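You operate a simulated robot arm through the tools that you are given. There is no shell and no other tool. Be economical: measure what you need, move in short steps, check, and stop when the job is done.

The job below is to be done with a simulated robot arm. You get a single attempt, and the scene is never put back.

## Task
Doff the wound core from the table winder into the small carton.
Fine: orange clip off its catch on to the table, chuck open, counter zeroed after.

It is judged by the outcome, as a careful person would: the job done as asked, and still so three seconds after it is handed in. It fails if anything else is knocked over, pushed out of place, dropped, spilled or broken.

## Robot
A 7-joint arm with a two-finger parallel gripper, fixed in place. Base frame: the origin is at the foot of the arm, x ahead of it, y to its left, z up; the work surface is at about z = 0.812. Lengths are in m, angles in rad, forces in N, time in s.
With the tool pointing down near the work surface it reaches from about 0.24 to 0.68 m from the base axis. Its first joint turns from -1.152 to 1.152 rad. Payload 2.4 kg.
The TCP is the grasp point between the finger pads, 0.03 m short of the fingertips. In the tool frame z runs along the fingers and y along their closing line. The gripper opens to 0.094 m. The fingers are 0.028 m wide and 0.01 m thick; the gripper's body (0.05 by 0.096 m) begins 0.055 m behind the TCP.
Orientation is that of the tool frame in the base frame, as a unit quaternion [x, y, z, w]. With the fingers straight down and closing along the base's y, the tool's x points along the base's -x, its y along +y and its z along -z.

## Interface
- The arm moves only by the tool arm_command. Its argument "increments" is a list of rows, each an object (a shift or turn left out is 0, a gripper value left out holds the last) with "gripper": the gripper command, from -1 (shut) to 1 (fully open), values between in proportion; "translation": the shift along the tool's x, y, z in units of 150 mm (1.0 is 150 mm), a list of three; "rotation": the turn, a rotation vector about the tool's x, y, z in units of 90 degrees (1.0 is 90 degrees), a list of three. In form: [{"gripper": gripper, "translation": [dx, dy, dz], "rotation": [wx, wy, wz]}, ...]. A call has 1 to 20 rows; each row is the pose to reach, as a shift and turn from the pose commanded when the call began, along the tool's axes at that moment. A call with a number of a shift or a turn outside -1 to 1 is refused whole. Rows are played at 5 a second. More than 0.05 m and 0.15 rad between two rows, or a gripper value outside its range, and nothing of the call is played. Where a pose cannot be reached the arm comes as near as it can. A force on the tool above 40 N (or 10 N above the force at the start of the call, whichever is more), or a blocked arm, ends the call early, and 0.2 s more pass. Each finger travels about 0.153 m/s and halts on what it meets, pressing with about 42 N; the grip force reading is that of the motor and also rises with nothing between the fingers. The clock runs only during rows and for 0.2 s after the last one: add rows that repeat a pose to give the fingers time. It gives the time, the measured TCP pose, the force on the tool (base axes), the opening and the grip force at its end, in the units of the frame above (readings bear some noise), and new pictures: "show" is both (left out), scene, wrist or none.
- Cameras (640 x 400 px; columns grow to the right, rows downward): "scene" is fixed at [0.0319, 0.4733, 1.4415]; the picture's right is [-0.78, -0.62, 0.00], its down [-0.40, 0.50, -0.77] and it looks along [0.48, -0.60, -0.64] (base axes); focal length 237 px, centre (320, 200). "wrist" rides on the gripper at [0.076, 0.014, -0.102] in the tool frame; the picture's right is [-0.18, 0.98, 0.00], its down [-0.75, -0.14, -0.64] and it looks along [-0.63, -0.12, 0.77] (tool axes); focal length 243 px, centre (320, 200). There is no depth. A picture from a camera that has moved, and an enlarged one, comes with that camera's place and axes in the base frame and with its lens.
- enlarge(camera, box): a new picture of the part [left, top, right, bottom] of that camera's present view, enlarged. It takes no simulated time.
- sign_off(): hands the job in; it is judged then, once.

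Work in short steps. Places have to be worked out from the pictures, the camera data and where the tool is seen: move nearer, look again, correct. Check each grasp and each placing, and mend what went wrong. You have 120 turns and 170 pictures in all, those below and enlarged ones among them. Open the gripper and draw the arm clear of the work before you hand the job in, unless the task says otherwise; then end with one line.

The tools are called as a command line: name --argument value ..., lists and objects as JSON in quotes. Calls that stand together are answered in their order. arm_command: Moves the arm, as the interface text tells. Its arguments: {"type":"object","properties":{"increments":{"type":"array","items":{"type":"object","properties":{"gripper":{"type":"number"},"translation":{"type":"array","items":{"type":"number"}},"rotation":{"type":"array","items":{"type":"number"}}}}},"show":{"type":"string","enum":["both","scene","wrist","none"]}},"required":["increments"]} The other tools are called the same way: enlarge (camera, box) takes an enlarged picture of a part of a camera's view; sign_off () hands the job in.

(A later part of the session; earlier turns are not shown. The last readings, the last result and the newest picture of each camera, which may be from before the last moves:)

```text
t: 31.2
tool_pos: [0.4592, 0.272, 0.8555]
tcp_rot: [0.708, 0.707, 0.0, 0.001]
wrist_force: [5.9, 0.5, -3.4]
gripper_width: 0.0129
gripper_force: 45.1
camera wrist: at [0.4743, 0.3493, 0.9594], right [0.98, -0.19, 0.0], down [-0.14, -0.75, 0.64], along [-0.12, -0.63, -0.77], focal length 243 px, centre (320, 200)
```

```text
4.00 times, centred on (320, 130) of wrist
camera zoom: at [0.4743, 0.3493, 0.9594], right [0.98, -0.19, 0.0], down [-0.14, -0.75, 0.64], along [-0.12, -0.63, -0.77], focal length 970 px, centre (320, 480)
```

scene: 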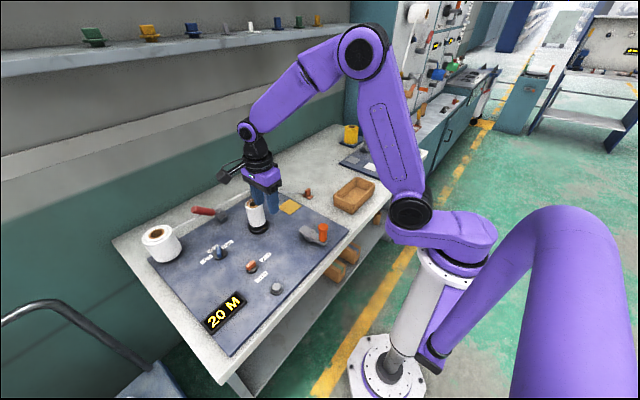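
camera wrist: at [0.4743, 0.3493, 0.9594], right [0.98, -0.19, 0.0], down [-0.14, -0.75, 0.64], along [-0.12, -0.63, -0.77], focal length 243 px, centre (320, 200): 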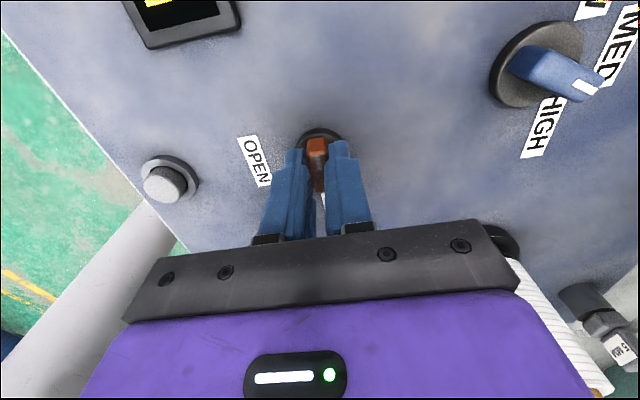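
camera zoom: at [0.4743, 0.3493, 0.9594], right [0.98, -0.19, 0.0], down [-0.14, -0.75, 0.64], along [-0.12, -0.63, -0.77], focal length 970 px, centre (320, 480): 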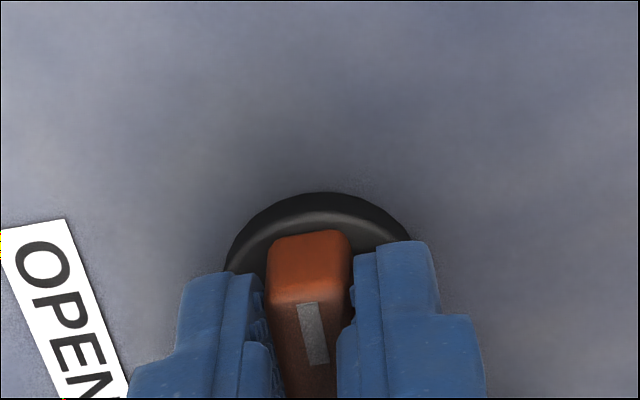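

Gripped. I'll try a counter-clockwise turn (seen from above) of about 24° and watch the force and whether the knob follows.

arm_command --increments '[{"rotation": [0, 0, -0.07], "gripper": -1}, {"rotation": [0, 0, -0.14]}, {"rotation": [0, 0, -0.2]}, {"rotation": [0, 0, -0.26]}, {"rotation": [0, 0, -0.26]}]' --show "wrist"

enlarge --camera "wrist" --box '[240, 80, 400, 180]'

enlarge --camera "scene" --box '[215, 190, 295, 280]'

```text
t: 32.4
tool_pos: [0.46, 0.2712, 0.8566]
tcp_rot: [0.549, 0.836, -0.001, -0.001]
wrist_force: [1.6, 0.2, -12.2]
gripper_width: 0.0126
gripper_force: 45.0
camera wrist: at [0.4419, 0.3487, 0.9592], right [0.97, 0.22, 0.0], down [0.17, -0.75, 0.64], along [0.14, -0.63, -0.77], focal length 243 px, centre (320, 200)
```

wrist: 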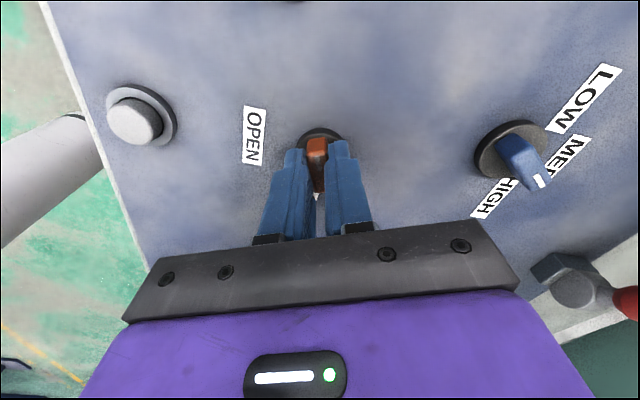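

```text
4.00 times, centred on (320, 130) of wrist
camera zoom: at [0.4419, 0.3487, 0.9592], right [0.97, 0.22, 0.0], down [0.17, -0.75, 0.64], along [0.14, -0.63, -0.77], focal length 970 px, centre (320, 480)
```

zoom: 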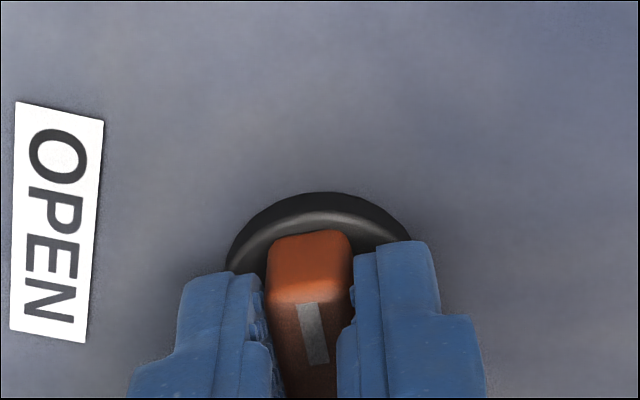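

```text
4.44 times, centred on (255, 235) of scene
camera zoom: at [0.0321, 0.4734, 1.4415], right [-0.78, -0.62, 0.0], down [-0.4, 0.5, -0.77], along [0.48, -0.6, -0.64], focal length 1053 px, centre (609, 44)
```

zoom: 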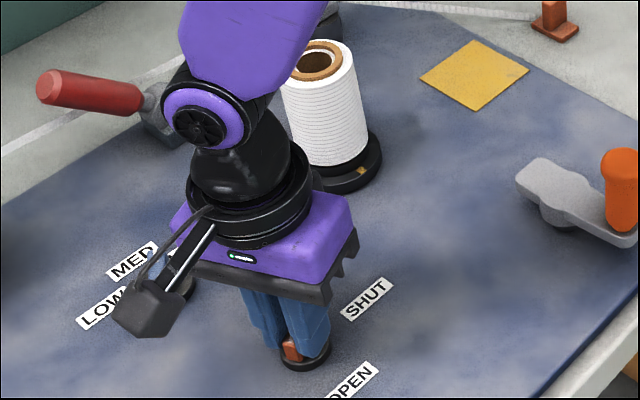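

The knob turns freely with the fingers toward OPEN. I'll continue to 90° total, easing up 1 mm for the pull-down force.

arm_command --increments '[{"rotation": [0, 0, -0.08], "gripper": -1}, {"rotation": [0, 0, -0.16]}, {"rotation": [0, 0, -0.24]}, {"rotation": [0, 0, -0.32]}, {"rotation": [0, 0, -0.4]}, {"rotation": [0, 0, -0.48]}, {"rotation": [0, 0, -0.56]}, {"rotation": [0, 0, -0.64]}, {"rotation": [0, 0, -0.7]}, {"rotation": [0, 0, -0.74]}, {"rotation": [0, 0, -0.74]}]' --show "wrist"

enlarge --camera "scene" --box '[215, 190, 311, 280]'

```text
t: 34.8
tool_pos: [0.4583, 0.2702, 0.8556]
tcp_rot: [0.001, 1.0, -0.003, -0.005]
wrist_force: [-15.5, -22.8, 2.8]
gripper_width: 0.0129
gripper_force: 44.6
camera wrist: at [0.3822, 0.2854, 0.9599], right [0.19, 0.98, -0.01], down [0.76, -0.14, 0.64], along [0.62, -0.12, -0.77], focal length 243 px, centre (320, 200)
```

wrist: 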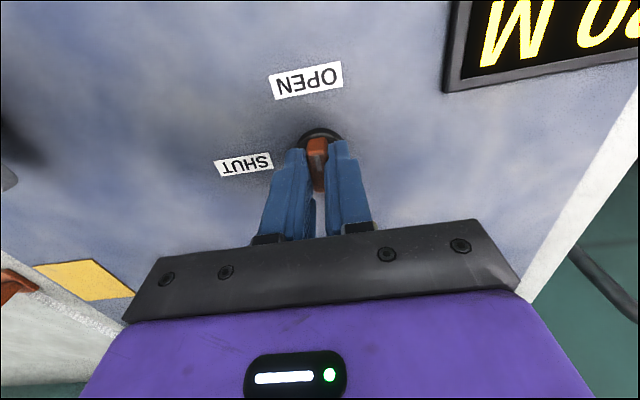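

```text
4.44 times, centred on (263, 235) of scene
camera zoom: at [0.0315, 0.4728, 1.4417], right [-0.78, -0.62, 0.0], down [-0.4, 0.5, -0.77], along [0.48, -0.6, -0.64], focal length 1053 px, centre (573, 44)
```

zoom: 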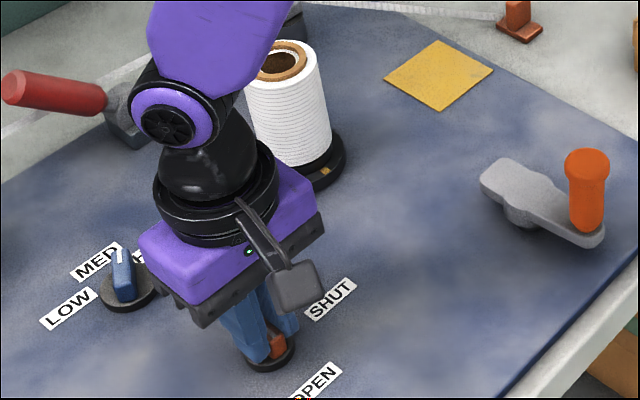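

The knob now points at OPEN. I'll release, rise and check the mark and chuck.

arm_command --increments '[{"gripper": -0.6}, {"gripper": -0.2}, {"gripper": -0.2}, {"translation": [0, 0, -0.15]}, {"translation": [0, 0, -0.4]}, {"translation": [0.2, 0, -0.65]}, {"translation": [0.35, 0, -0.9]}, {"translation": [0.35, 0, -0.9]}]' --show "wrist"

enlarge --camera "scene" --box '[215, 190, 311, 280]'

enlarge --camera "wrist" --box '[260, 60, 420, 160]'

```text
t: 36.6
tool_pos: [0.407, 0.2718, 0.9931]
tcp_rot: [0.0, 1.0, 0.0, 0.0]
wrist_force: [-0.3, -0.2, -0.1]
gripper_width: 0.0375
gripper_force: 0.2
camera wrist: at [0.3295, 0.287, 1.0961], right [0.18, 0.98, 0.0], down [0.75, -0.14, 0.64], along [0.63, -0.12, -0.77], focal length 243 px, centre (320, 200)
```

wrist: 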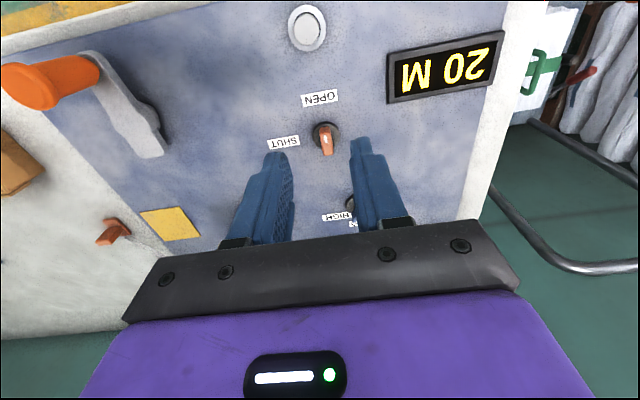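

```text
4.44 times, centred on (263, 235) of scene
camera zoom: at [0.0319, 0.4733, 1.4415], right [-0.78, -0.62, 0.0], down [-0.4, 0.5, -0.77], along [0.48, -0.6, -0.64], focal length 1053 px, centre (573, 44)
```

zoom: 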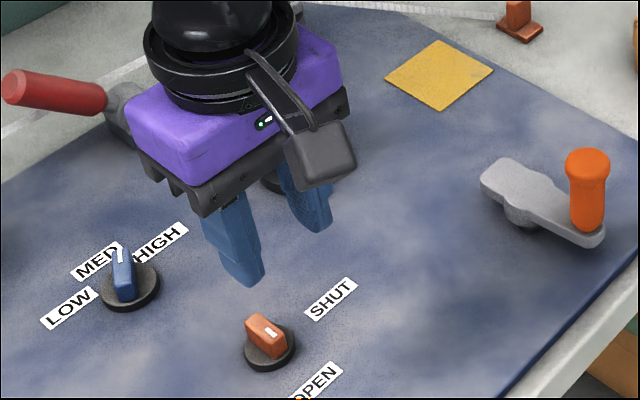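

```text
4.00 times, centred on (340, 110) of wrist
camera zoom: at [0.3295, 0.287, 1.0961], right [0.18, 0.98, 0.0], down [0.75, -0.14, 0.64], along [0.63, -0.12, -0.77], focal length 970 px, centre (240, 560)
```

zoom: 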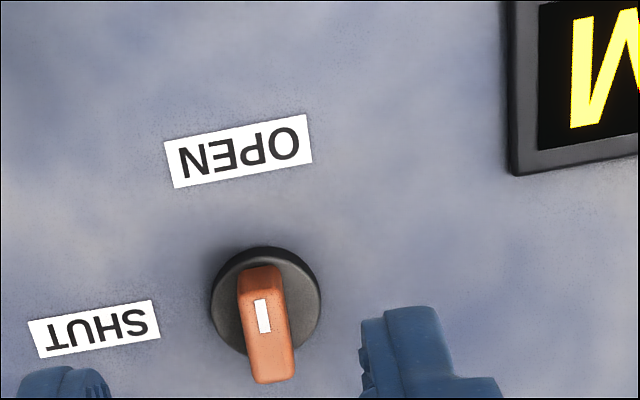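

The mark now points to OPEN. Next I'll move to view the core closely, and enlarge the carton for its size.

arm_command --increments '[{"translation": [0, -0.1, -0.25], "gripper": 1}, {"translation": [-0.1, -0.35, -0.25]}, {"translation": [-0.2, -0.6, -0.25]}, {"translation": [-0.35, -0.87, -0.25]}, {"translation": [-0.49, -0.87, -0.25]}, {"translation": [-0.49, -0.87, -0.25]}]' --show "wrist"

enlarge --camera "scene" --box '[310, 160, 406, 220]'

enlarge --camera "scene" --box '[220, 180, 300, 240]'

```text
t: 38.0
tool_pos: [0.4806, 0.1411, 1.0312]
tcp_rot: [0.001, 1.0, 0.0, 0.0]
wrist_force: [0.2, 0.5, 0.7]
gripper_width: 0.094
gripper_force: 0.0
camera wrist: at [0.4039, 0.1563, 1.1343], right [0.19, 0.98, 0.0], down [0.75, -0.14, 0.64], along [0.63, -0.12, -0.77], focal length 243 px, centre (320, 200)
```

wrist: 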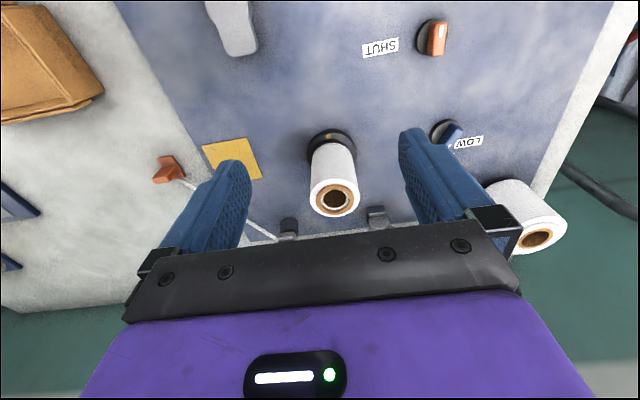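

```text
6.67 times, centred on (358, 190) of scene
camera zoom: at [0.0319, 0.4733, 1.4415], right [-0.78, -0.62, 0.0], down [-0.4, 0.5, -0.77], along [0.48, -0.6, -0.64], focal length 1579 px, centre (67, 267)
```

zoom: 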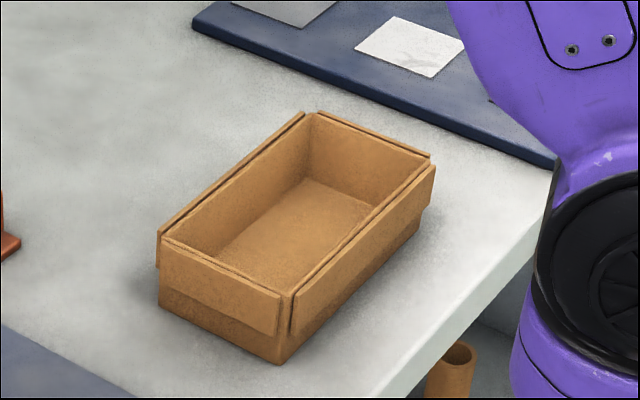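

```text
6.67 times, centred on (260, 210) of scene
camera zoom: at [0.0319, 0.4733, 1.4415], right [-0.78, -0.62, 0.0], down [-0.4, 0.5, -0.77], along [0.48, -0.6, -0.64], focal length 1579 px, centre (720, 133)
```

zoom: 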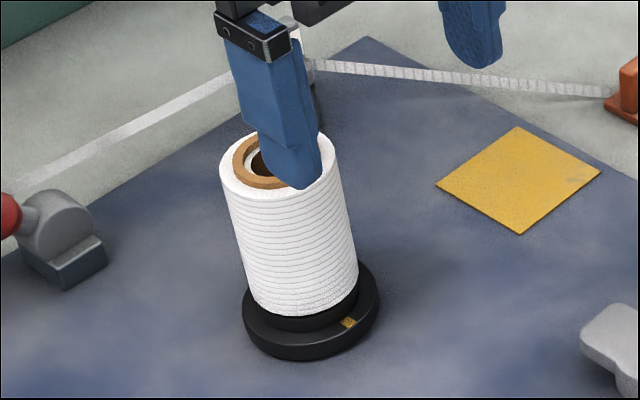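

Carton is about x 0.354–0.439, y -0.125 to -0.30, rim about z 0.865, so the core fits upright. I'll position above the core and check alignment.

arm_command --increments '[{"translation": [-0.3, 0, 0], "gripper": 1}, {"translation": [-0.62, 0, 0]}, {"translation": [-0.62, 0, 0.15]}, {"translation": [-0.62, 0, 0.2]}, {"translation": [-0.62, 0, 0.2]}]' --show "wrist"

enlarge --camera "scene" --box '[210, 170, 306, 230]'

```text
t: 39.2
tool_pos: [0.5757, 0.1431, 1.0008]
tcp_rot: [0.0, 1.0, 0.0, 0.0]
wrist_force: [0.4, -0.2, 0.7]
gripper_width: 0.094
gripper_force: 0.2
camera wrist: at [0.4984, 0.1579, 1.1039], right [0.18, 0.98, 0.0], down [0.75, -0.14, 0.64], along [0.63, -0.12, -0.77], focal length 243 px, centre (320, 200)
```

wrist: 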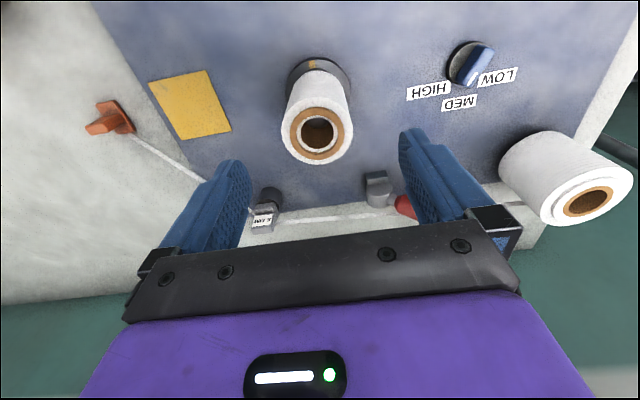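

```text
6.67 times, centred on (258, 200) of scene
camera zoom: at [0.0319, 0.4733, 1.4415], right [-0.78, -0.62, 0.0], down [-0.4, 0.5, -0.77], along [0.48, -0.6, -0.64], focal length 1579 px, centre (733, 200)
```

zoom: 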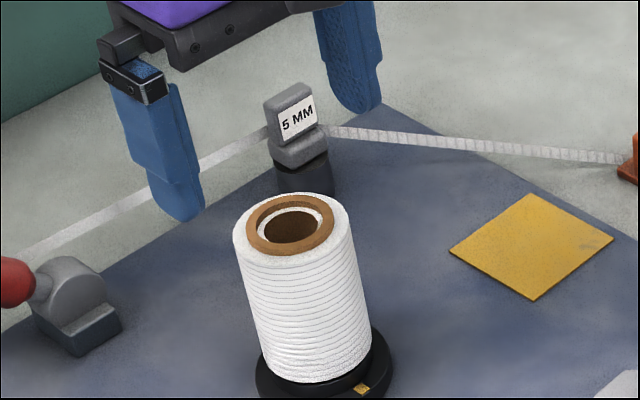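

Aligned within a few mm, with the core about 56 mm across. I'll lower to z 0.905 and close gently on it.

arm_command --increments '[{"translation": [-0.013, -0.01, 0.2], "gripper": 1}, {"translation": [-0.013, -0.01, 0.4]}, {"translation": [-0.013, -0.01, 0.55]}, {"translation": [-0.013, -0.01, 0.64]}, {"translation": [-0.013, -0.01, 0.64]}]' --show "wrist"

enlarge --camera "scene" --box '[210, 170, 306, 230]'

```text
t: 40.4
tool_pos: [0.5769, 0.1401, 0.9036]
tcp_rot: [0.001, 1.0, 0.0, 0.0]
wrist_force: [-0.7, -0.1, 0.5]
gripper_width: 0.0938
gripper_force: 0.1
camera wrist: at [0.5006, 0.155, 1.0052], right [0.18, 0.98, 0.0], down [0.75, -0.14, 0.64], along [0.63, -0.12, -0.77], focal length 243 px, centre (320, 200)
```

wrist: 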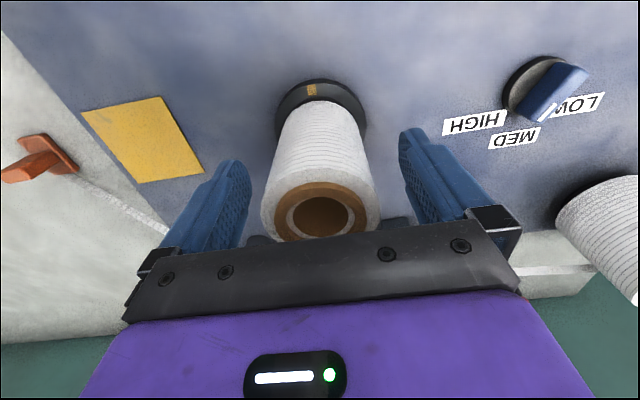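

```text
6.67 times, centred on (258, 200) of scene
camera zoom: at [0.0319, 0.4733, 1.4415], right [-0.78, -0.62, 0.0], down [-0.4, 0.5, -0.77], along [0.48, -0.6, -0.64], focal length 1579 px, centre (733, 200)
```

zoom: 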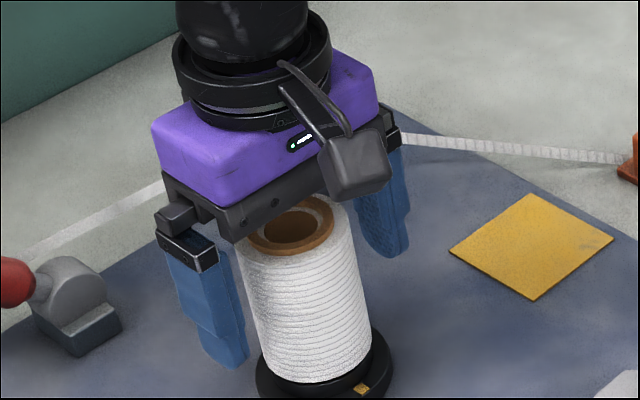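

Core is about 4 mm nearer in x. I'll correct that and close.

arm_command --increments '[{"translation": [0.025, 0, 0], "gripper": 1}, {"translation": [0.025, 0, 0], "gripper": 0.5}, {"translation": [0.025, 0, 0], "gripper": 0.25}, {"translation": [0.025, 0, 0], "gripper": 0.1}, {"translation": [0.025, 0, 0], "gripper": -0.3}, {"translation": [0.025, 0, 0], "gripper": -1}, {"translation": [0.025, 0, 0]}]' --show "wrist"

enlarge --camera "scene" --box '[210, 170, 306, 230]'

```text
t: 42.0
tool_pos: [0.5719, 0.1408, 0.9032]
tcp_rot: [0.0, 1.0, 0.0, 0.0]
wrist_force: [0.4, 0.2, -0.5]
gripper_width: 0.0438
gripper_force: 42.1
camera wrist: at [0.4968, 0.1551, 1.0054], right [0.18, 0.98, 0.0], down [0.75, -0.14, 0.64], along [0.63, -0.12, -0.77], focal length 243 px, centre (320, 200)
```

wrist: 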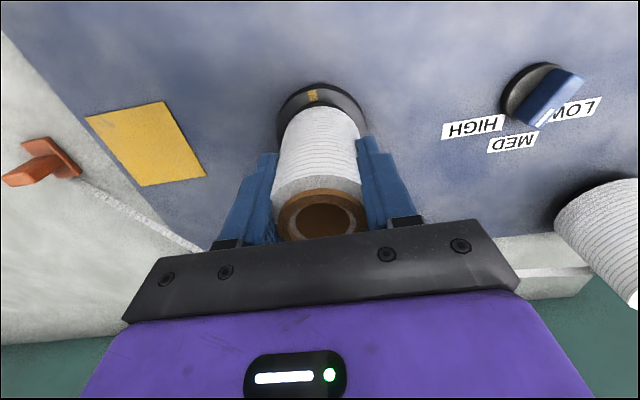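

```text
6.67 times, centred on (258, 200) of scene
camera zoom: at [0.0319, 0.4733, 1.4415], right [-0.78, -0.62, 0.0], down [-0.4, 0.5, -0.77], along [0.48, -0.6, -0.64], focal length 1579 px, centre (733, 200)
```

zoom: 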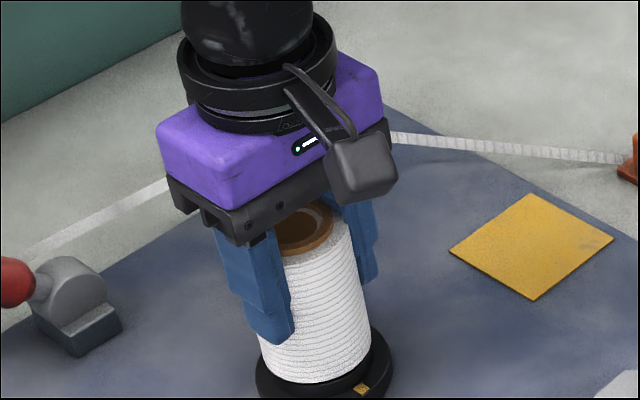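

Core gripped at 44 mm. I'll lift slowly and watch the force.

arm_command --increments '[{"translation": [0, 0, -0.03], "gripper": -1}, {"translation": [0, 0, -0.06]}, {"translation": [0, 0, -0.1]}, {"translation": [0, 0, -0.14]}, {"translation": [0, 0, -0.14]}]' --show "none"

enlarge --camera "scene" --box '[210, 170, 306, 230]'

```text
t: 43.2
tool_pos: [0.571, 0.1406, 0.9239]
tcp_rot: [0.001, 1.0, -0.001, 0.0]
wrist_force: [-0.2, 0.1, 0.0]
gripper_width: 0.0441
gripper_force: 42.0
```

```text
6.67 times, centred on (258, 200) of scene
camera zoom: at [0.0319, 0.4733, 1.4415], right [-0.78, -0.62, 0.0], down [-0.4, 0.5, -0.77], along [0.48, -0.6, -0.64], focal length 1579 px, centre (733, 200)
```

zoom: 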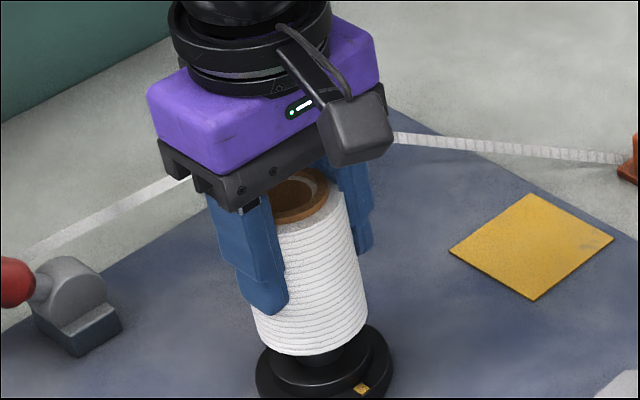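

The core slides up off the spindle. I'm lifting clear.

arm_command --increments '[{"translation": [0, 0, -0.15], "gripper": -1}, {"translation": [0, 0, -0.3]}, {"translation": [0, 0, -0.5]}, {"translation": [0, 0, -0.75]}, {"translation": [0, 0, -1]}, {"translation": [0, 0, -1]}]' --show "scene"

enlarge --camera "scene" --box '[200, 140, 328, 220]'

```text
t: 44.6
tool_pos: [0.5714, 0.1425, 1.075]
tcp_rot: [0.0, 1.0, 0.0, 0.0]
wrist_force: [-0.1, -0.5, -0.7]
gripper_width: 0.0437
gripper_force: 41.8
```

scene: 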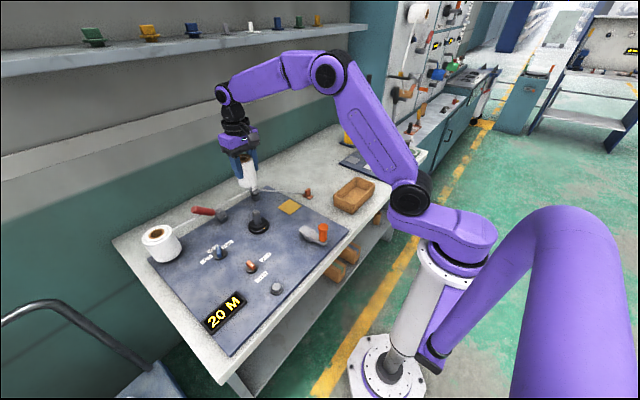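

```text
5.00 times, centred on (264, 180) of scene
camera zoom: at [0.0319, 0.4733, 1.4415], right [-0.78, -0.62, 0.0], down [-0.4, 0.5, -0.77], along [0.48, -0.6, -0.64], focal length 1184 px, centre (600, 300)
```

zoom: 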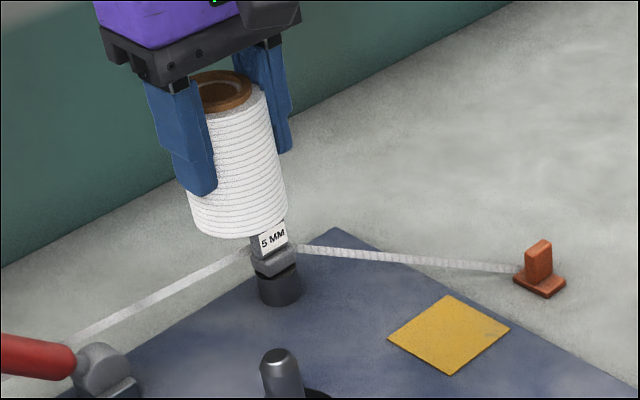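

The core is off, with its bottom about 70 mm below the TCP. I'll carry it toward the carton at this height.

arm_command --increments '[{"translation": [0.1, -0.2, 0], "gripper": -1}, {"translation": [0.2, -0.4, 0]}, {"translation": [0.3, -0.6, 0]}, {"translation": [0.4, -0.8, 0]}, {"translation": [0.5, -1, 0]}]' --show "none"

arm_command --increments '[{"translation": [0.2, -0.2, 0], "gripper": -1}, {"translation": [0.4, -0.4, 0]}, {"translation": [0.6, -0.6, 0]}, {"translation": [0.8, -0.8, 0]}, {"translation": [0.93, -1, 0]}, {"translation": [0.93, -1, 0]}]' --show "both"

```text
t: 45.8
tool_pos: [0.4978, -0.0079, 1.0742]
tcp_rot: [0.0, 1.0, 0.0, 0.0]
wrist_force: [-0.4, -0.1, -0.2]
gripper_width: 0.0437
gripper_force: 41.4
```

```text
t: 47.2
tool_pos: [0.3572, -0.1585, 1.0745]
tcp_rot: [0.0, 1.0, 0.0, 0.0]
wrist_force: [0.5, -0.6, -0.7]
gripper_width: 0.0438
gripper_force: 42.2
camera wrist: at [0.2817, -0.144, 1.1774], right [0.18, 0.98, 0.0], down [0.75, -0.14, 0.64], along [0.63, -0.12, -0.77], focal length 243 px, centre (320, 200)
```

scene: 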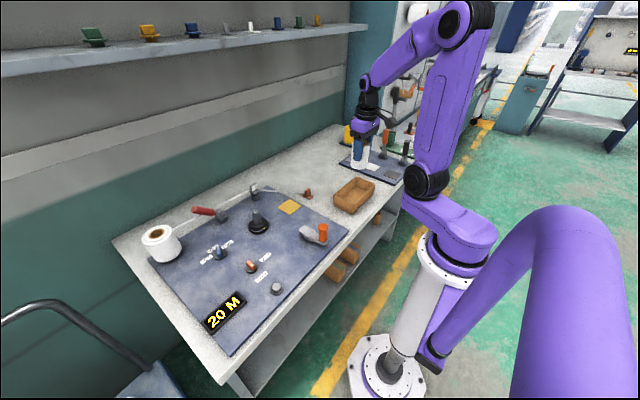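
wrist: 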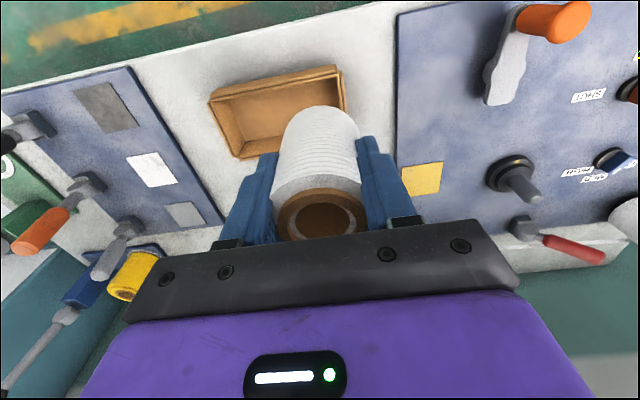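

From this view the carton rim spans x 0.349–0.438, y -0.295 to -0.13, so its centre is about (0.394, -0.212). I'll move above it and start down.

arm_command --increments '[{"translation": [-0.13, -0.16, 0], "gripper": -1}, {"translation": [-0.25, -0.34, 0]}, {"translation": [-0.25, -0.34, 0.25]}, {"translation": [-0.25, -0.34, 0.5]}, {"translation": [-0.25, -0.34, 0.75]}, {"translation": [-0.25, -0.34, 0.75]}]' --show "wrist"

enlarge --camera "scene" --box '[300, 140, 412, 220]'

```text
t: 48.6
tool_pos: [0.3946, -0.2109, 0.9608]
tcp_rot: [-0.001, 1.0, 0.0, 0.0]
wrist_force: [0.4, 0.3, -0.7]
gripper_width: 0.0437
gripper_force: 42.0
camera wrist: at [0.3181, -0.1962, 1.0637], right [0.18, 0.98, 0.0], down [0.75, -0.14, 0.64], along [0.63, -0.12, -0.77], focal length 243 px, centre (320, 200)
```

wrist: 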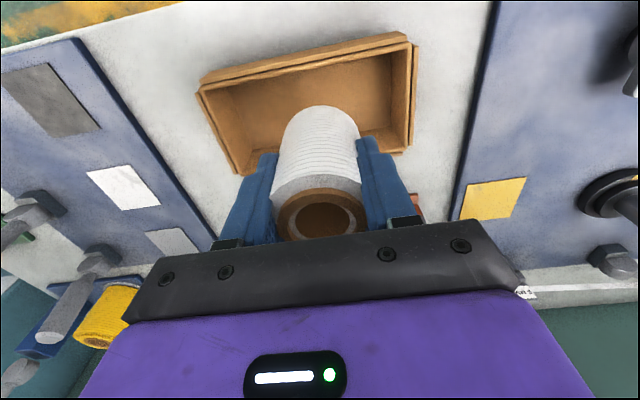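

```text
5.00 times, centred on (356, 180) of scene
camera zoom: at [0.0319, 0.4733, 1.4415], right [-0.78, -0.62, 0.0], down [-0.4, 0.5, -0.77], along [0.48, -0.6, -0.64], focal length 1184 px, centre (140, 300)
```

zoom: 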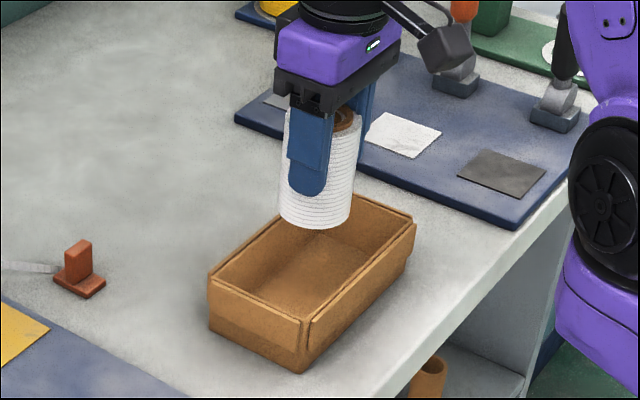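

The core is centred over the carton. I'll descend to near the floor, then in fine steps.

arm_command --increments '[{"translation": [0, -0.02, 0.15], "gripper": -1}, {"translation": [0, -0.02, 0.3]}, {"translation": [0, -0.02, 0.4]}, {"translation": [0, -0.02, 0.4]}]' --show "wrist"

enlarge --camera "scene" --box '[316, 155, 396, 215]'

```text
t: 49.6
tool_pos: [0.3933, -0.2149, 0.9009]
tcp_rot: [0.0, 1.0, 0.0, 0.0]
wrist_force: [0.2, -0.1, -0.5]
gripper_width: 0.0437
gripper_force: 42.1
camera wrist: at [0.3174, -0.1995, 1.0034], right [0.18, 0.98, 0.0], down [0.75, -0.14, 0.64], along [0.63, -0.12, -0.77], focal length 243 px, centre (320, 200)
```

wrist: 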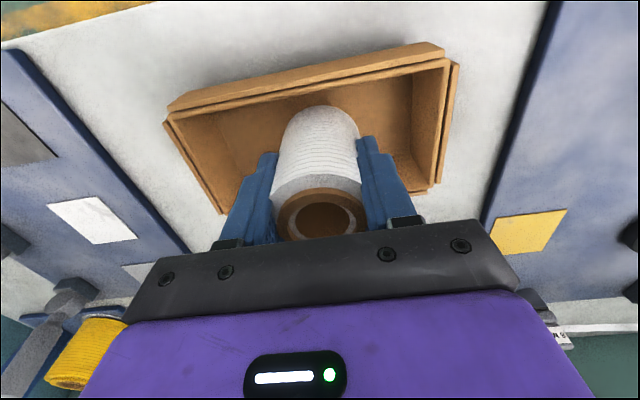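

```text
6.67 times, centred on (356, 185) of scene
camera zoom: at [0.0319, 0.4733, 1.4415], right [-0.78, -0.62, 0.0], down [-0.4, 0.5, -0.77], along [0.48, -0.6, -0.64], focal length 1579 px, centre (80, 300)
```

zoom: 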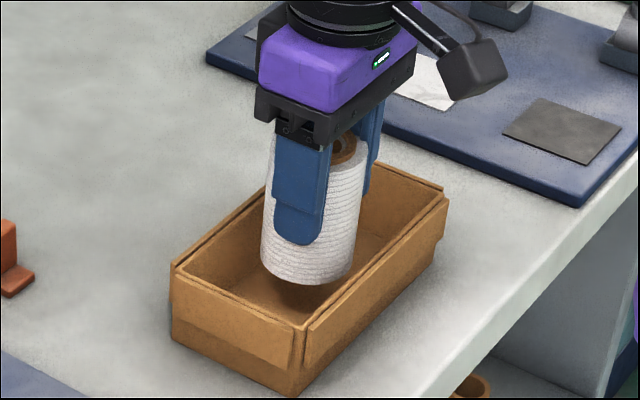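

Still some gap to the floor. I'll continue down in 2–3 mm steps; the call stops on excess force.

arm_command --increments '[{"translation": [0, 0, 0.03], "gripper": -1}, {"translation": [0, 0, 0.05]}, {"translation": [0, 0, 0.07]}, {"translation": [0, 0, 0.085]}, {"translation": [0, 0, 0.1]}]' --show "none"

enlarge --camera "scene" --box '[316, 155, 396, 215]'

```text
t: 50.8
tool_pos: [0.3933, -0.2131, 0.8881]
tcp_rot: [0.0, 1.0, 0.0, 0.0]
wrist_force: [-0.1, -0.2, -0.5]
gripper_width: 0.0435
gripper_force: 42.3
```

```text
6.67 times, centred on (356, 185) of scene
camera zoom: at [0.0319, 0.4733, 1.4415], right [-0.78, -0.62, 0.0], down [-0.4, 0.5, -0.77], along [0.48, -0.6, -0.64], focal length 1579 px, centre (80, 300)
```

zoom: 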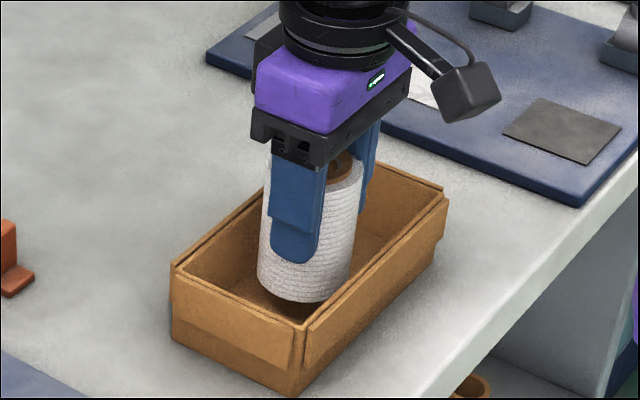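

arm_command --increments '[{"translation": [0, 0, 0.015], "gripper": -1}, {"translation": [0, 0, 0.03]}, {"translation": [0, 0, 0.045]}, {"translation": [0, 0, 0.06]}, {"translation": [0, 0, 0.075]}]' --show "none"

enlarge --camera "scene" --box '[316, 155, 396, 215]'

```text
t: 52.0
tool_pos: [0.3943, -0.2151, 0.8763]
tcp_rot: [0.0, 1.0, 0.0, 0.001]
wrist_force: [0.5, 0.2, -1.0]
gripper_width: 0.0432
gripper_force: 42.0
```

```text
6.67 times, centred on (356, 185) of scene
camera zoom: at [0.0319, 0.4733, 1.4415], right [-0.78, -0.62, 0.0], down [-0.4, 0.5, -0.77], along [0.48, -0.6, -0.64], focal length 1579 px, centre (80, 300)
```

zoom: 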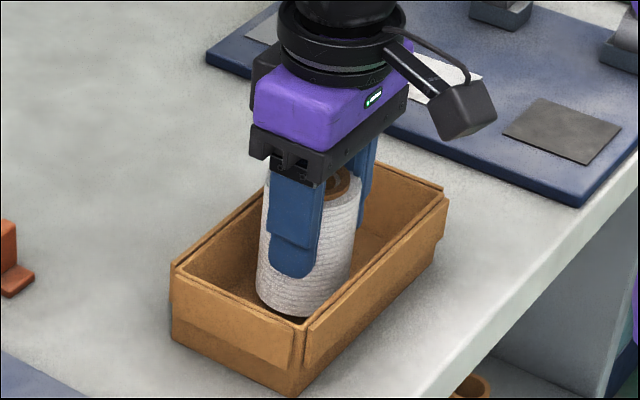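

Still no contact, so I'm continuing.

arm_command --increments '[{"translation": [0, 0, 0.01], "gripper": -1}, {"translation": [0, 0, 0.02]}, {"translation": [0, 0, 0.03]}, {"translation": [0, 0, 0.04]}, {"translation": [0, 0, 0.05]}]' --show "none"

enlarge --camera "scene" --box '[316, 155, 396, 215]'

```text
t: 53.2
tool_pos: [0.3943, -0.2119, 0.8688]
tcp_rot: [0.0, 1.0, -0.001, 0.003]
wrist_force: [1.7, 3.5, 32.8]
gripper_width: 0.043
gripper_force: 42.2
```

```text
6.67 times, centred on (356, 185) of scene
camera zoom: at [0.0315, 0.4737, 1.4414], right [-0.78, -0.62, 0.0], down [-0.4, 0.5, -0.77], along [0.48, -0.6, -0.64], focal length 1579 px, centre (80, 300)
```

zoom: 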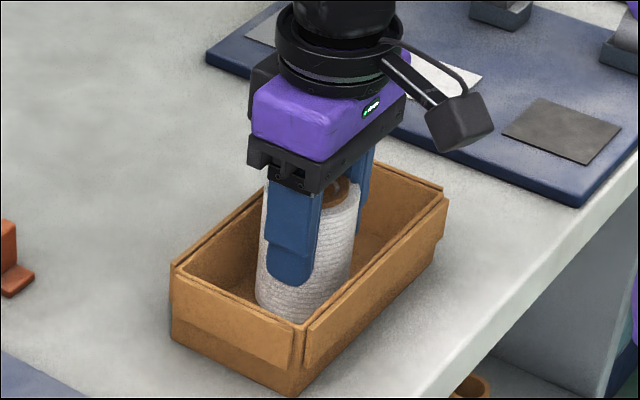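

The core is on the carton floor (33 N). I'll ease up to unload, open moderately and rise straight.

arm_command --increments '[{"translation": [0, 0, -0.012], "gripper": -1}, {"translation": [0, 0, -0.018]}, {"translation": [0, 0, -0.018], "gripper": 0.1}, {"translation": [0, 0, -0.018], "gripper": 0.4}, {"translation": [0, 0, -0.018], "gripper": 0.6}, {"translation": [0, 0, -0.018], "gripper": 0.6}]' --show "wrist"

enlarge --camera "scene" --box '[316, 155, 396, 215]'

```text
t: 54.6
tool_pos: [0.3935, -0.2146, 0.8693]
tcp_rot: [0.0, 1.0, 0.0, 0.001]
wrist_force: [0.6, 1.0, -0.5]
gripper_width: 0.0751
gripper_force: 0.1
camera wrist: at [0.3179, -0.1983, 0.9731], right [0.18, 0.98, 0.0], down [0.75, -0.14, 0.64], along [0.63, -0.12, -0.77], focal length 243 px, centre (320, 200)
```

wrist: 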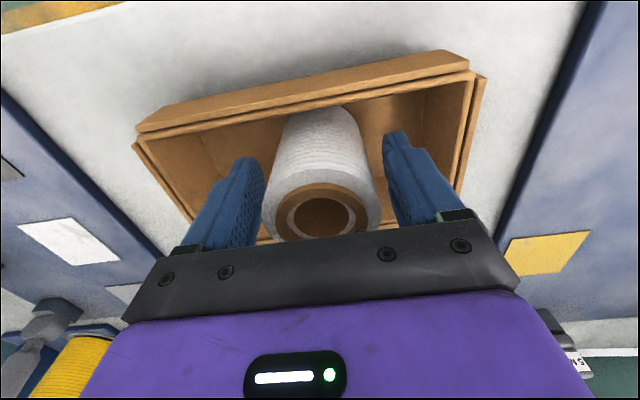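

```text
6.67 times, centred on (356, 185) of scene
camera zoom: at [0.0319, 0.4733, 1.4415], right [-0.78, -0.62, 0.0], down [-0.4, 0.5, -0.77], along [0.48, -0.6, -0.64], focal length 1579 px, centre (80, 300)
```

zoom: 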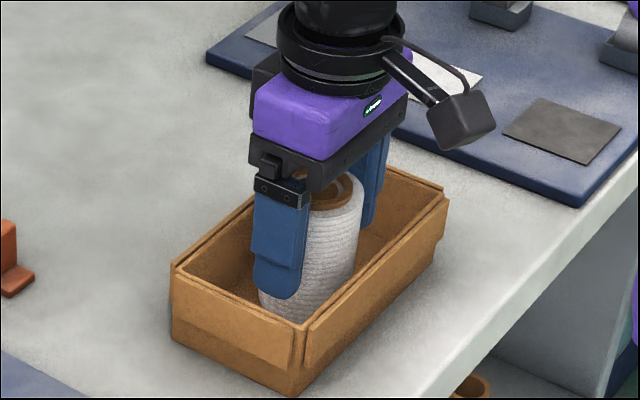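

The core stands on its own with the fingers free. I'm rising straight up.

arm_command --increments '[{"translation": [0, 0, -0.1], "gripper": 0.6}, {"translation": [0, 0, -0.3]}, {"translation": [0, 0, -0.6]}, {"translation": [0, 0, -0.9]}, {"translation": [0, 0, -1]}]' --show "wrist"

enlarge --camera "scene" --box '[316, 155, 396, 215]'

```text
t: 55.8
tool_pos: [0.3931, -0.2123, 1.0238]
tcp_rot: [0.0, 1.0, 0.0, 0.001]
wrist_force: [-0.4, -0.1, 0.7]
gripper_width: 0.0752
gripper_force: 0.0
camera wrist: at [0.3167, -0.198, 1.1255], right [0.18, 0.98, 0.0], down [0.75, -0.14, 0.64], along [0.63, -0.12, -0.77], focal length 243 px, centre (320, 200)
```

wrist: 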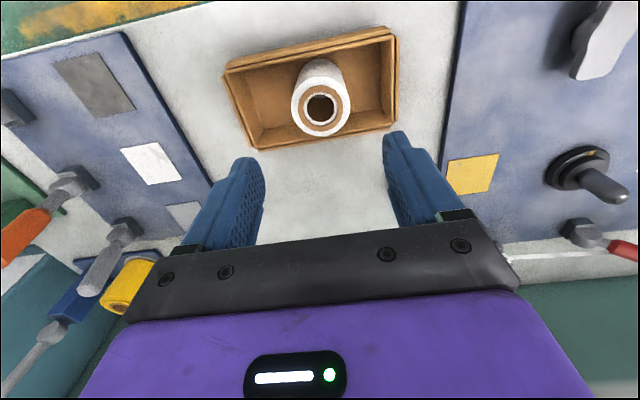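

```text
6.67 times, centred on (356, 185) of scene
camera zoom: at [0.0319, 0.4733, 1.4415], right [-0.78, -0.62, 0.0], down [-0.4, 0.5, -0.77], along [0.48, -0.6, -0.64], focal length 1579 px, centre (80, 300)
```

zoom: 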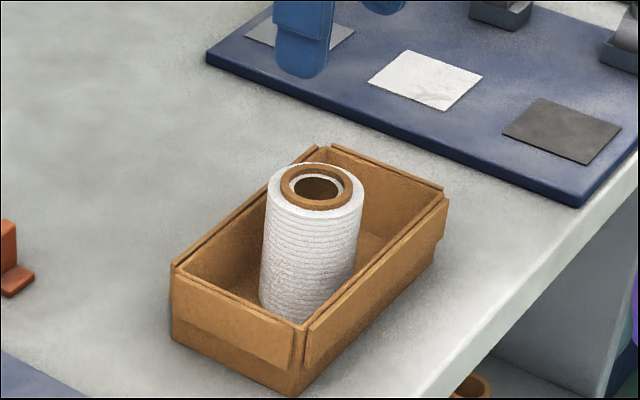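

The core stands upright in the carton. Now the counter button at about (0.350, 0.271, 0.82): I'll travel there at height with the fingers shut.

arm_command --increments '[{"translation": [0, 0.3, 0], "gripper": 0}, {"translation": [0, 0.6, 0], "gripper": -1}, {"translation": [0, 0.9, 0]}, {"translation": [0, 1, 0]}]' --show "none"

arm_command --increments '[{"translation": [0.07, 0.3, 0]}, {"translation": [0.14, 0.6, 0]}, {"translation": [0.21, 0.9, 0]}, {"translation": [0.28, 1, 0]}]' --show "none"

arm_command --increments '[{"translation": [0, 0.3, 0]}, {"translation": [0, 0.6, 0]}, {"translation": [0, 0.9, 0]}, {"translation": [0, 1, 0]}]' --show "none"

arm_command --increments '[{"translation": [0, 0.22, 0]}, {"translation": [0, 0.22, 0.3]}, {"translation": [0, 0.22, 0.6]}, {"translation": [0, 0.22, 0.8]}, {"translation": [0, 0.22, 0.8]}]' --show "wrist"

```text
t: 56.8
tool_pos: [0.3921, -0.0616, 1.0193]
tcp_rot: [0.001, 1.0, 0.001, 0.0]
wrist_force: [0.7, -0.1, -0.8]
gripper_width: 0.0
gripper_force: 32.8
```

```text
t: 57.8
tool_pos: [0.3497, 0.0862, 1.0208]
tcp_rot: [0.001, 1.0, -0.001, 0.0]
wrist_force: [-0.4, -0.9, -1.0]
gripper_width: 0.0
gripper_force: 32.8
```

```text
t: 58.8
tool_pos: [0.3526, 0.2391, 1.0213]
tcp_rot: [0.001, 1.0, 0.0, 0.0]
wrist_force: [-0.8, 0.4, -0.4]
gripper_width: 0.0
gripper_force: 32.9
```

```text
t: 60.0
tool_pos: [0.3544, 0.268, 0.8998]
tcp_rot: [0.0, 1.0, 0.0, 0.0]
wrist_force: [0.3, -0.6, 0.2]
gripper_width: 0.0
gripper_force: 33.0
camera wrist: at [0.2775, 0.2837, 1.0022], right [0.18, 0.98, 0.0], down [0.75, -0.14, 0.64], along [0.63, -0.12, -0.77], focal length 243 px, centre (320, 200)
```

wrist: 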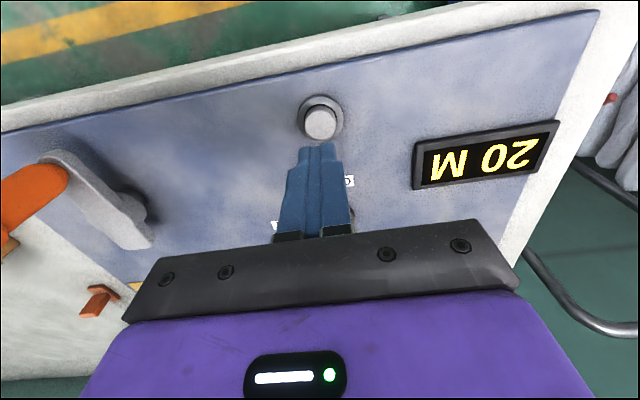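

The button is about 5 mm nearer than my axis. I'll correct and come down to just above it.

arm_command --increments '[{"translation": [0.035, 0, 0.1], "gripper": -1}, {"translation": [0.035, 0, 0.2]}, {"translation": [0.035, 0, 0.2]}]' --show "wrist"

enlarge --camera "scene" --box '[245, 260, 325, 310]'

```text
t: 60.8
tool_pos: [0.3476, 0.2691, 0.8684]
tcp_rot: [0.0, 1.0, 0.0, 0.0]
wrist_force: [0.4, -0.3, -0.1]
gripper_width: 0.0
gripper_force: 32.8
camera wrist: at [0.2717, 0.2843, 0.9718], right [0.18, 0.98, 0.0], down [0.75, -0.14, 0.64], along [0.63, -0.12, -0.77], focal length 243 px, centre (320, 200)
```

wrist: 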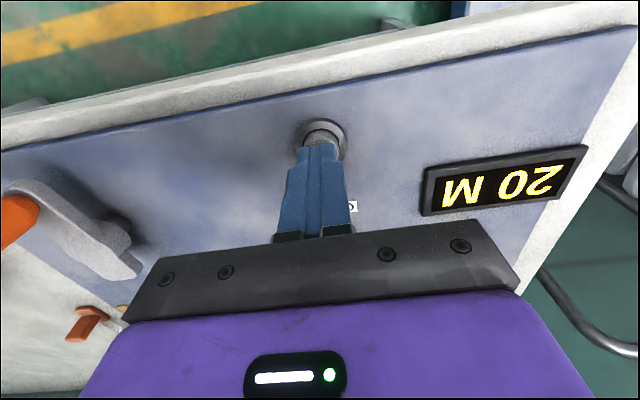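

```text
8.00 times, centred on (285, 285) of scene
camera zoom: at [0.0319, 0.4733, 1.4415], right [-0.78, -0.62, 0.0], down [-0.4, 0.5, -0.77], along [0.48, -0.6, -0.64], focal length 1895 px, centre (600, -480)
```

zoom: 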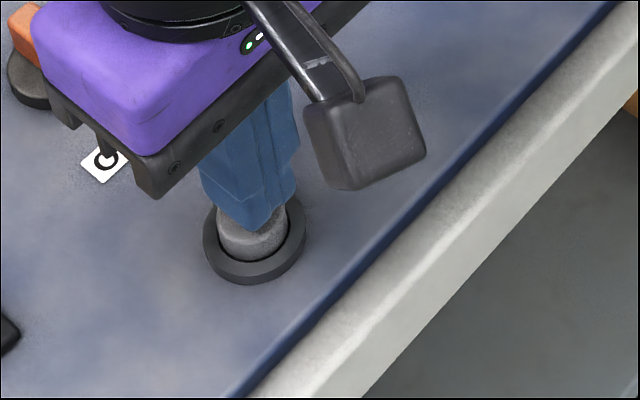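

The fingertips are just above the cap and centred. I'll press down in 1.5 mm steps, then check the counter.

arm_command --increments '[{"translation": [0, 0, 0.015], "gripper": -1}, {"translation": [0, 0, 0.03]}, {"translation": [0, 0, 0.04]}, {"translation": [0, 0, 0.05]}, {"translation": [0, 0, 0.06]}]' --show "wrist"

```text
t: 62.0
tool_pos: [0.3473, 0.2703, 0.8619]
tcp_rot: [-0.001, 1.0, 0.0, 0.001]
wrist_force: [-0.3, 0.1, 0.5]
gripper_width: 0.0
gripper_force: 33.0
camera wrist: at [0.2718, 0.2852, 0.9646], right [0.18, 0.98, 0.0], down [0.75, -0.14, 0.64], along [0.63, -0.12, -0.77], focal length 243 px, centre (320, 200)
```

wrist: 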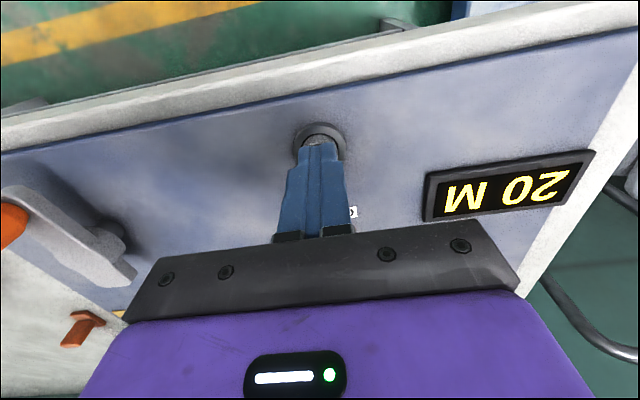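

No contact force yet. I'm continuing down.

arm_command --increments '[{"translation": [0, 0, 0.012], "gripper": -1}, {"translation": [0, 0, 0.024]}, {"translation": [0, 0, 0.036]}, {"translation": [0, 0, 0.048]}, {"translation": [0, 0, 0.06]}]' --show "wrist"

```text
t: 63.2
tool_pos: [0.3483, 0.2697, 0.852]
tcp_rot: [0.0, 1.0, 0.0, 0.001]
wrist_force: [0.7, -1.4, 6.6]
gripper_width: 0.0
gripper_force: 32.4
camera wrist: at [0.2718, 0.2848, 0.955], right [0.18, 0.98, 0.0], down [0.75, -0.14, 0.64], along [0.63, -0.12, -0.77], focal length 243 px, centre (320, 200)
```

wrist: 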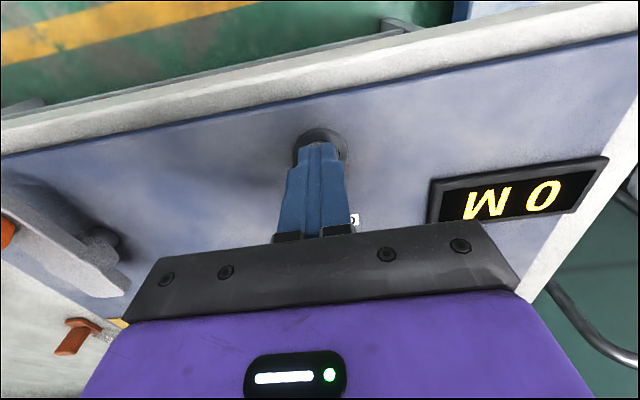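

The counter reads 0 M. I'll rise straight up, open and back away, then check everything.

arm_command --increments '[{"translation": [0, 0, -0.1], "gripper": -1}, {"translation": [0, 0, -0.35]}, {"translation": [0, 0, -0.65]}, {"translation": [0, 0, -0.95], "gripper": 0.5}, {"translation": [0.2, 0, -1], "gripper": 1}, {"translation": [0.3, 0, -1]}, {"translation": [0.3, 0, -1]}]' --show "both"

enlarge --camera "scene" --box '[140, 180, 332, 340]'

enlarge --camera "scene" --box '[240, 160, 400, 260]'

```text
t: 64.8
tool_pos: [0.3017, 0.2707, 1.0044]
tcp_rot: [0.0, 1.0, 0.0, 0.001]
wrist_force: [0.3, 0.1, 0.0]
gripper_width: 0.0941
gripper_force: 0.0
camera wrist: at [0.2258, 0.2846, 1.1067], right [0.18, 0.98, 0.0], down [0.75, -0.14, 0.64], along [0.63, -0.12, -0.77], focal length 243 px, centre (320, 200)
```

scene: 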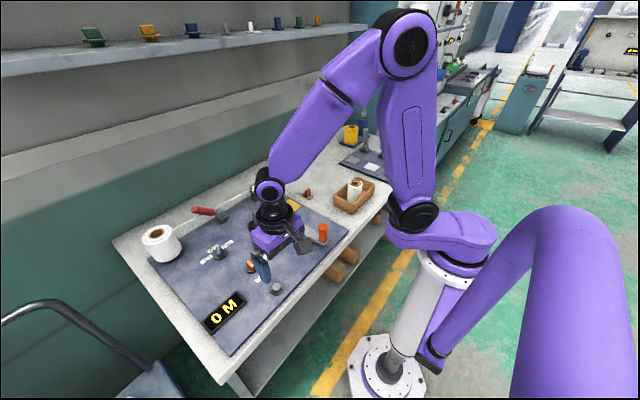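
wrist: 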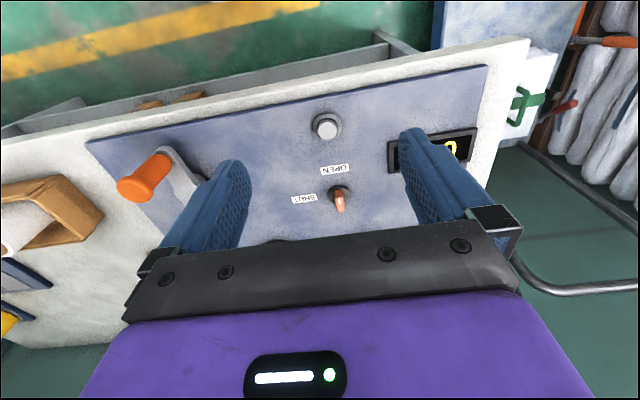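

```text
2.50 times, centred on (236, 260) of scene
camera zoom: at [0.0319, 0.4733, 1.4415], right [-0.78, -0.62, 0.0], down [-0.4, 0.5, -0.77], along [0.48, -0.6, -0.64], focal length 592 px, centre (530, 50)
```

zoom: 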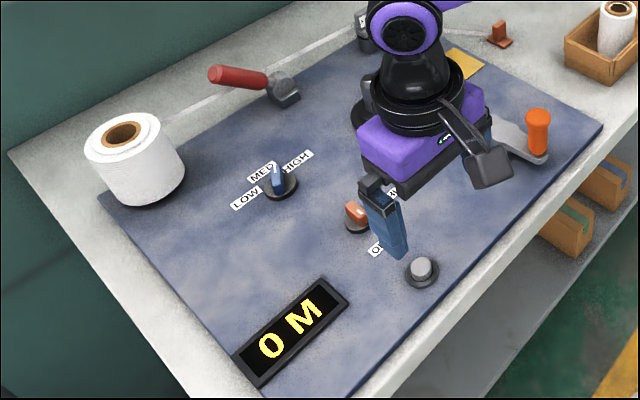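

```text
4.00 times, centred on (320, 210) of scene
camera zoom: at [0.0319, 0.4733, 1.4415], right [-0.78, -0.62, 0.0], down [-0.4, 0.5, -0.77], along [0.48, -0.6, -0.64], focal length 947 px, centre (320, 160)
```

zoom: 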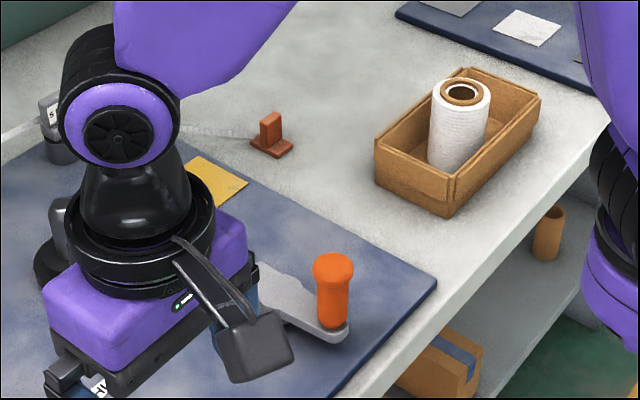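

Everything is in place: clip on the table, knob at OPEN, core in the carton, counter at 0 M. I'll raise the arm further clear before handing in.

arm_command --increments '[{"translation": [0, 0, -0.3], "gripper": 1}, {"translation": [0, 0, -0.6]}, {"translation": [0, 0, -0.9]}, {"translation": [0, 0, -0.9]}]' --show "scene"

```text
t: 65.8
tool_pos: [0.2992, 0.269, 1.1385]
tcp_rot: [0.0, 1.0, -0.001, 0.0]
wrist_force: [0.5, 0.5, -0.2]
gripper_width: 0.0939
gripper_force: 0.1
```

scene: 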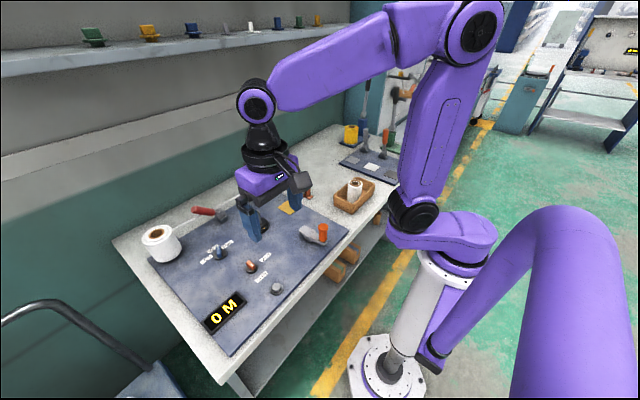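

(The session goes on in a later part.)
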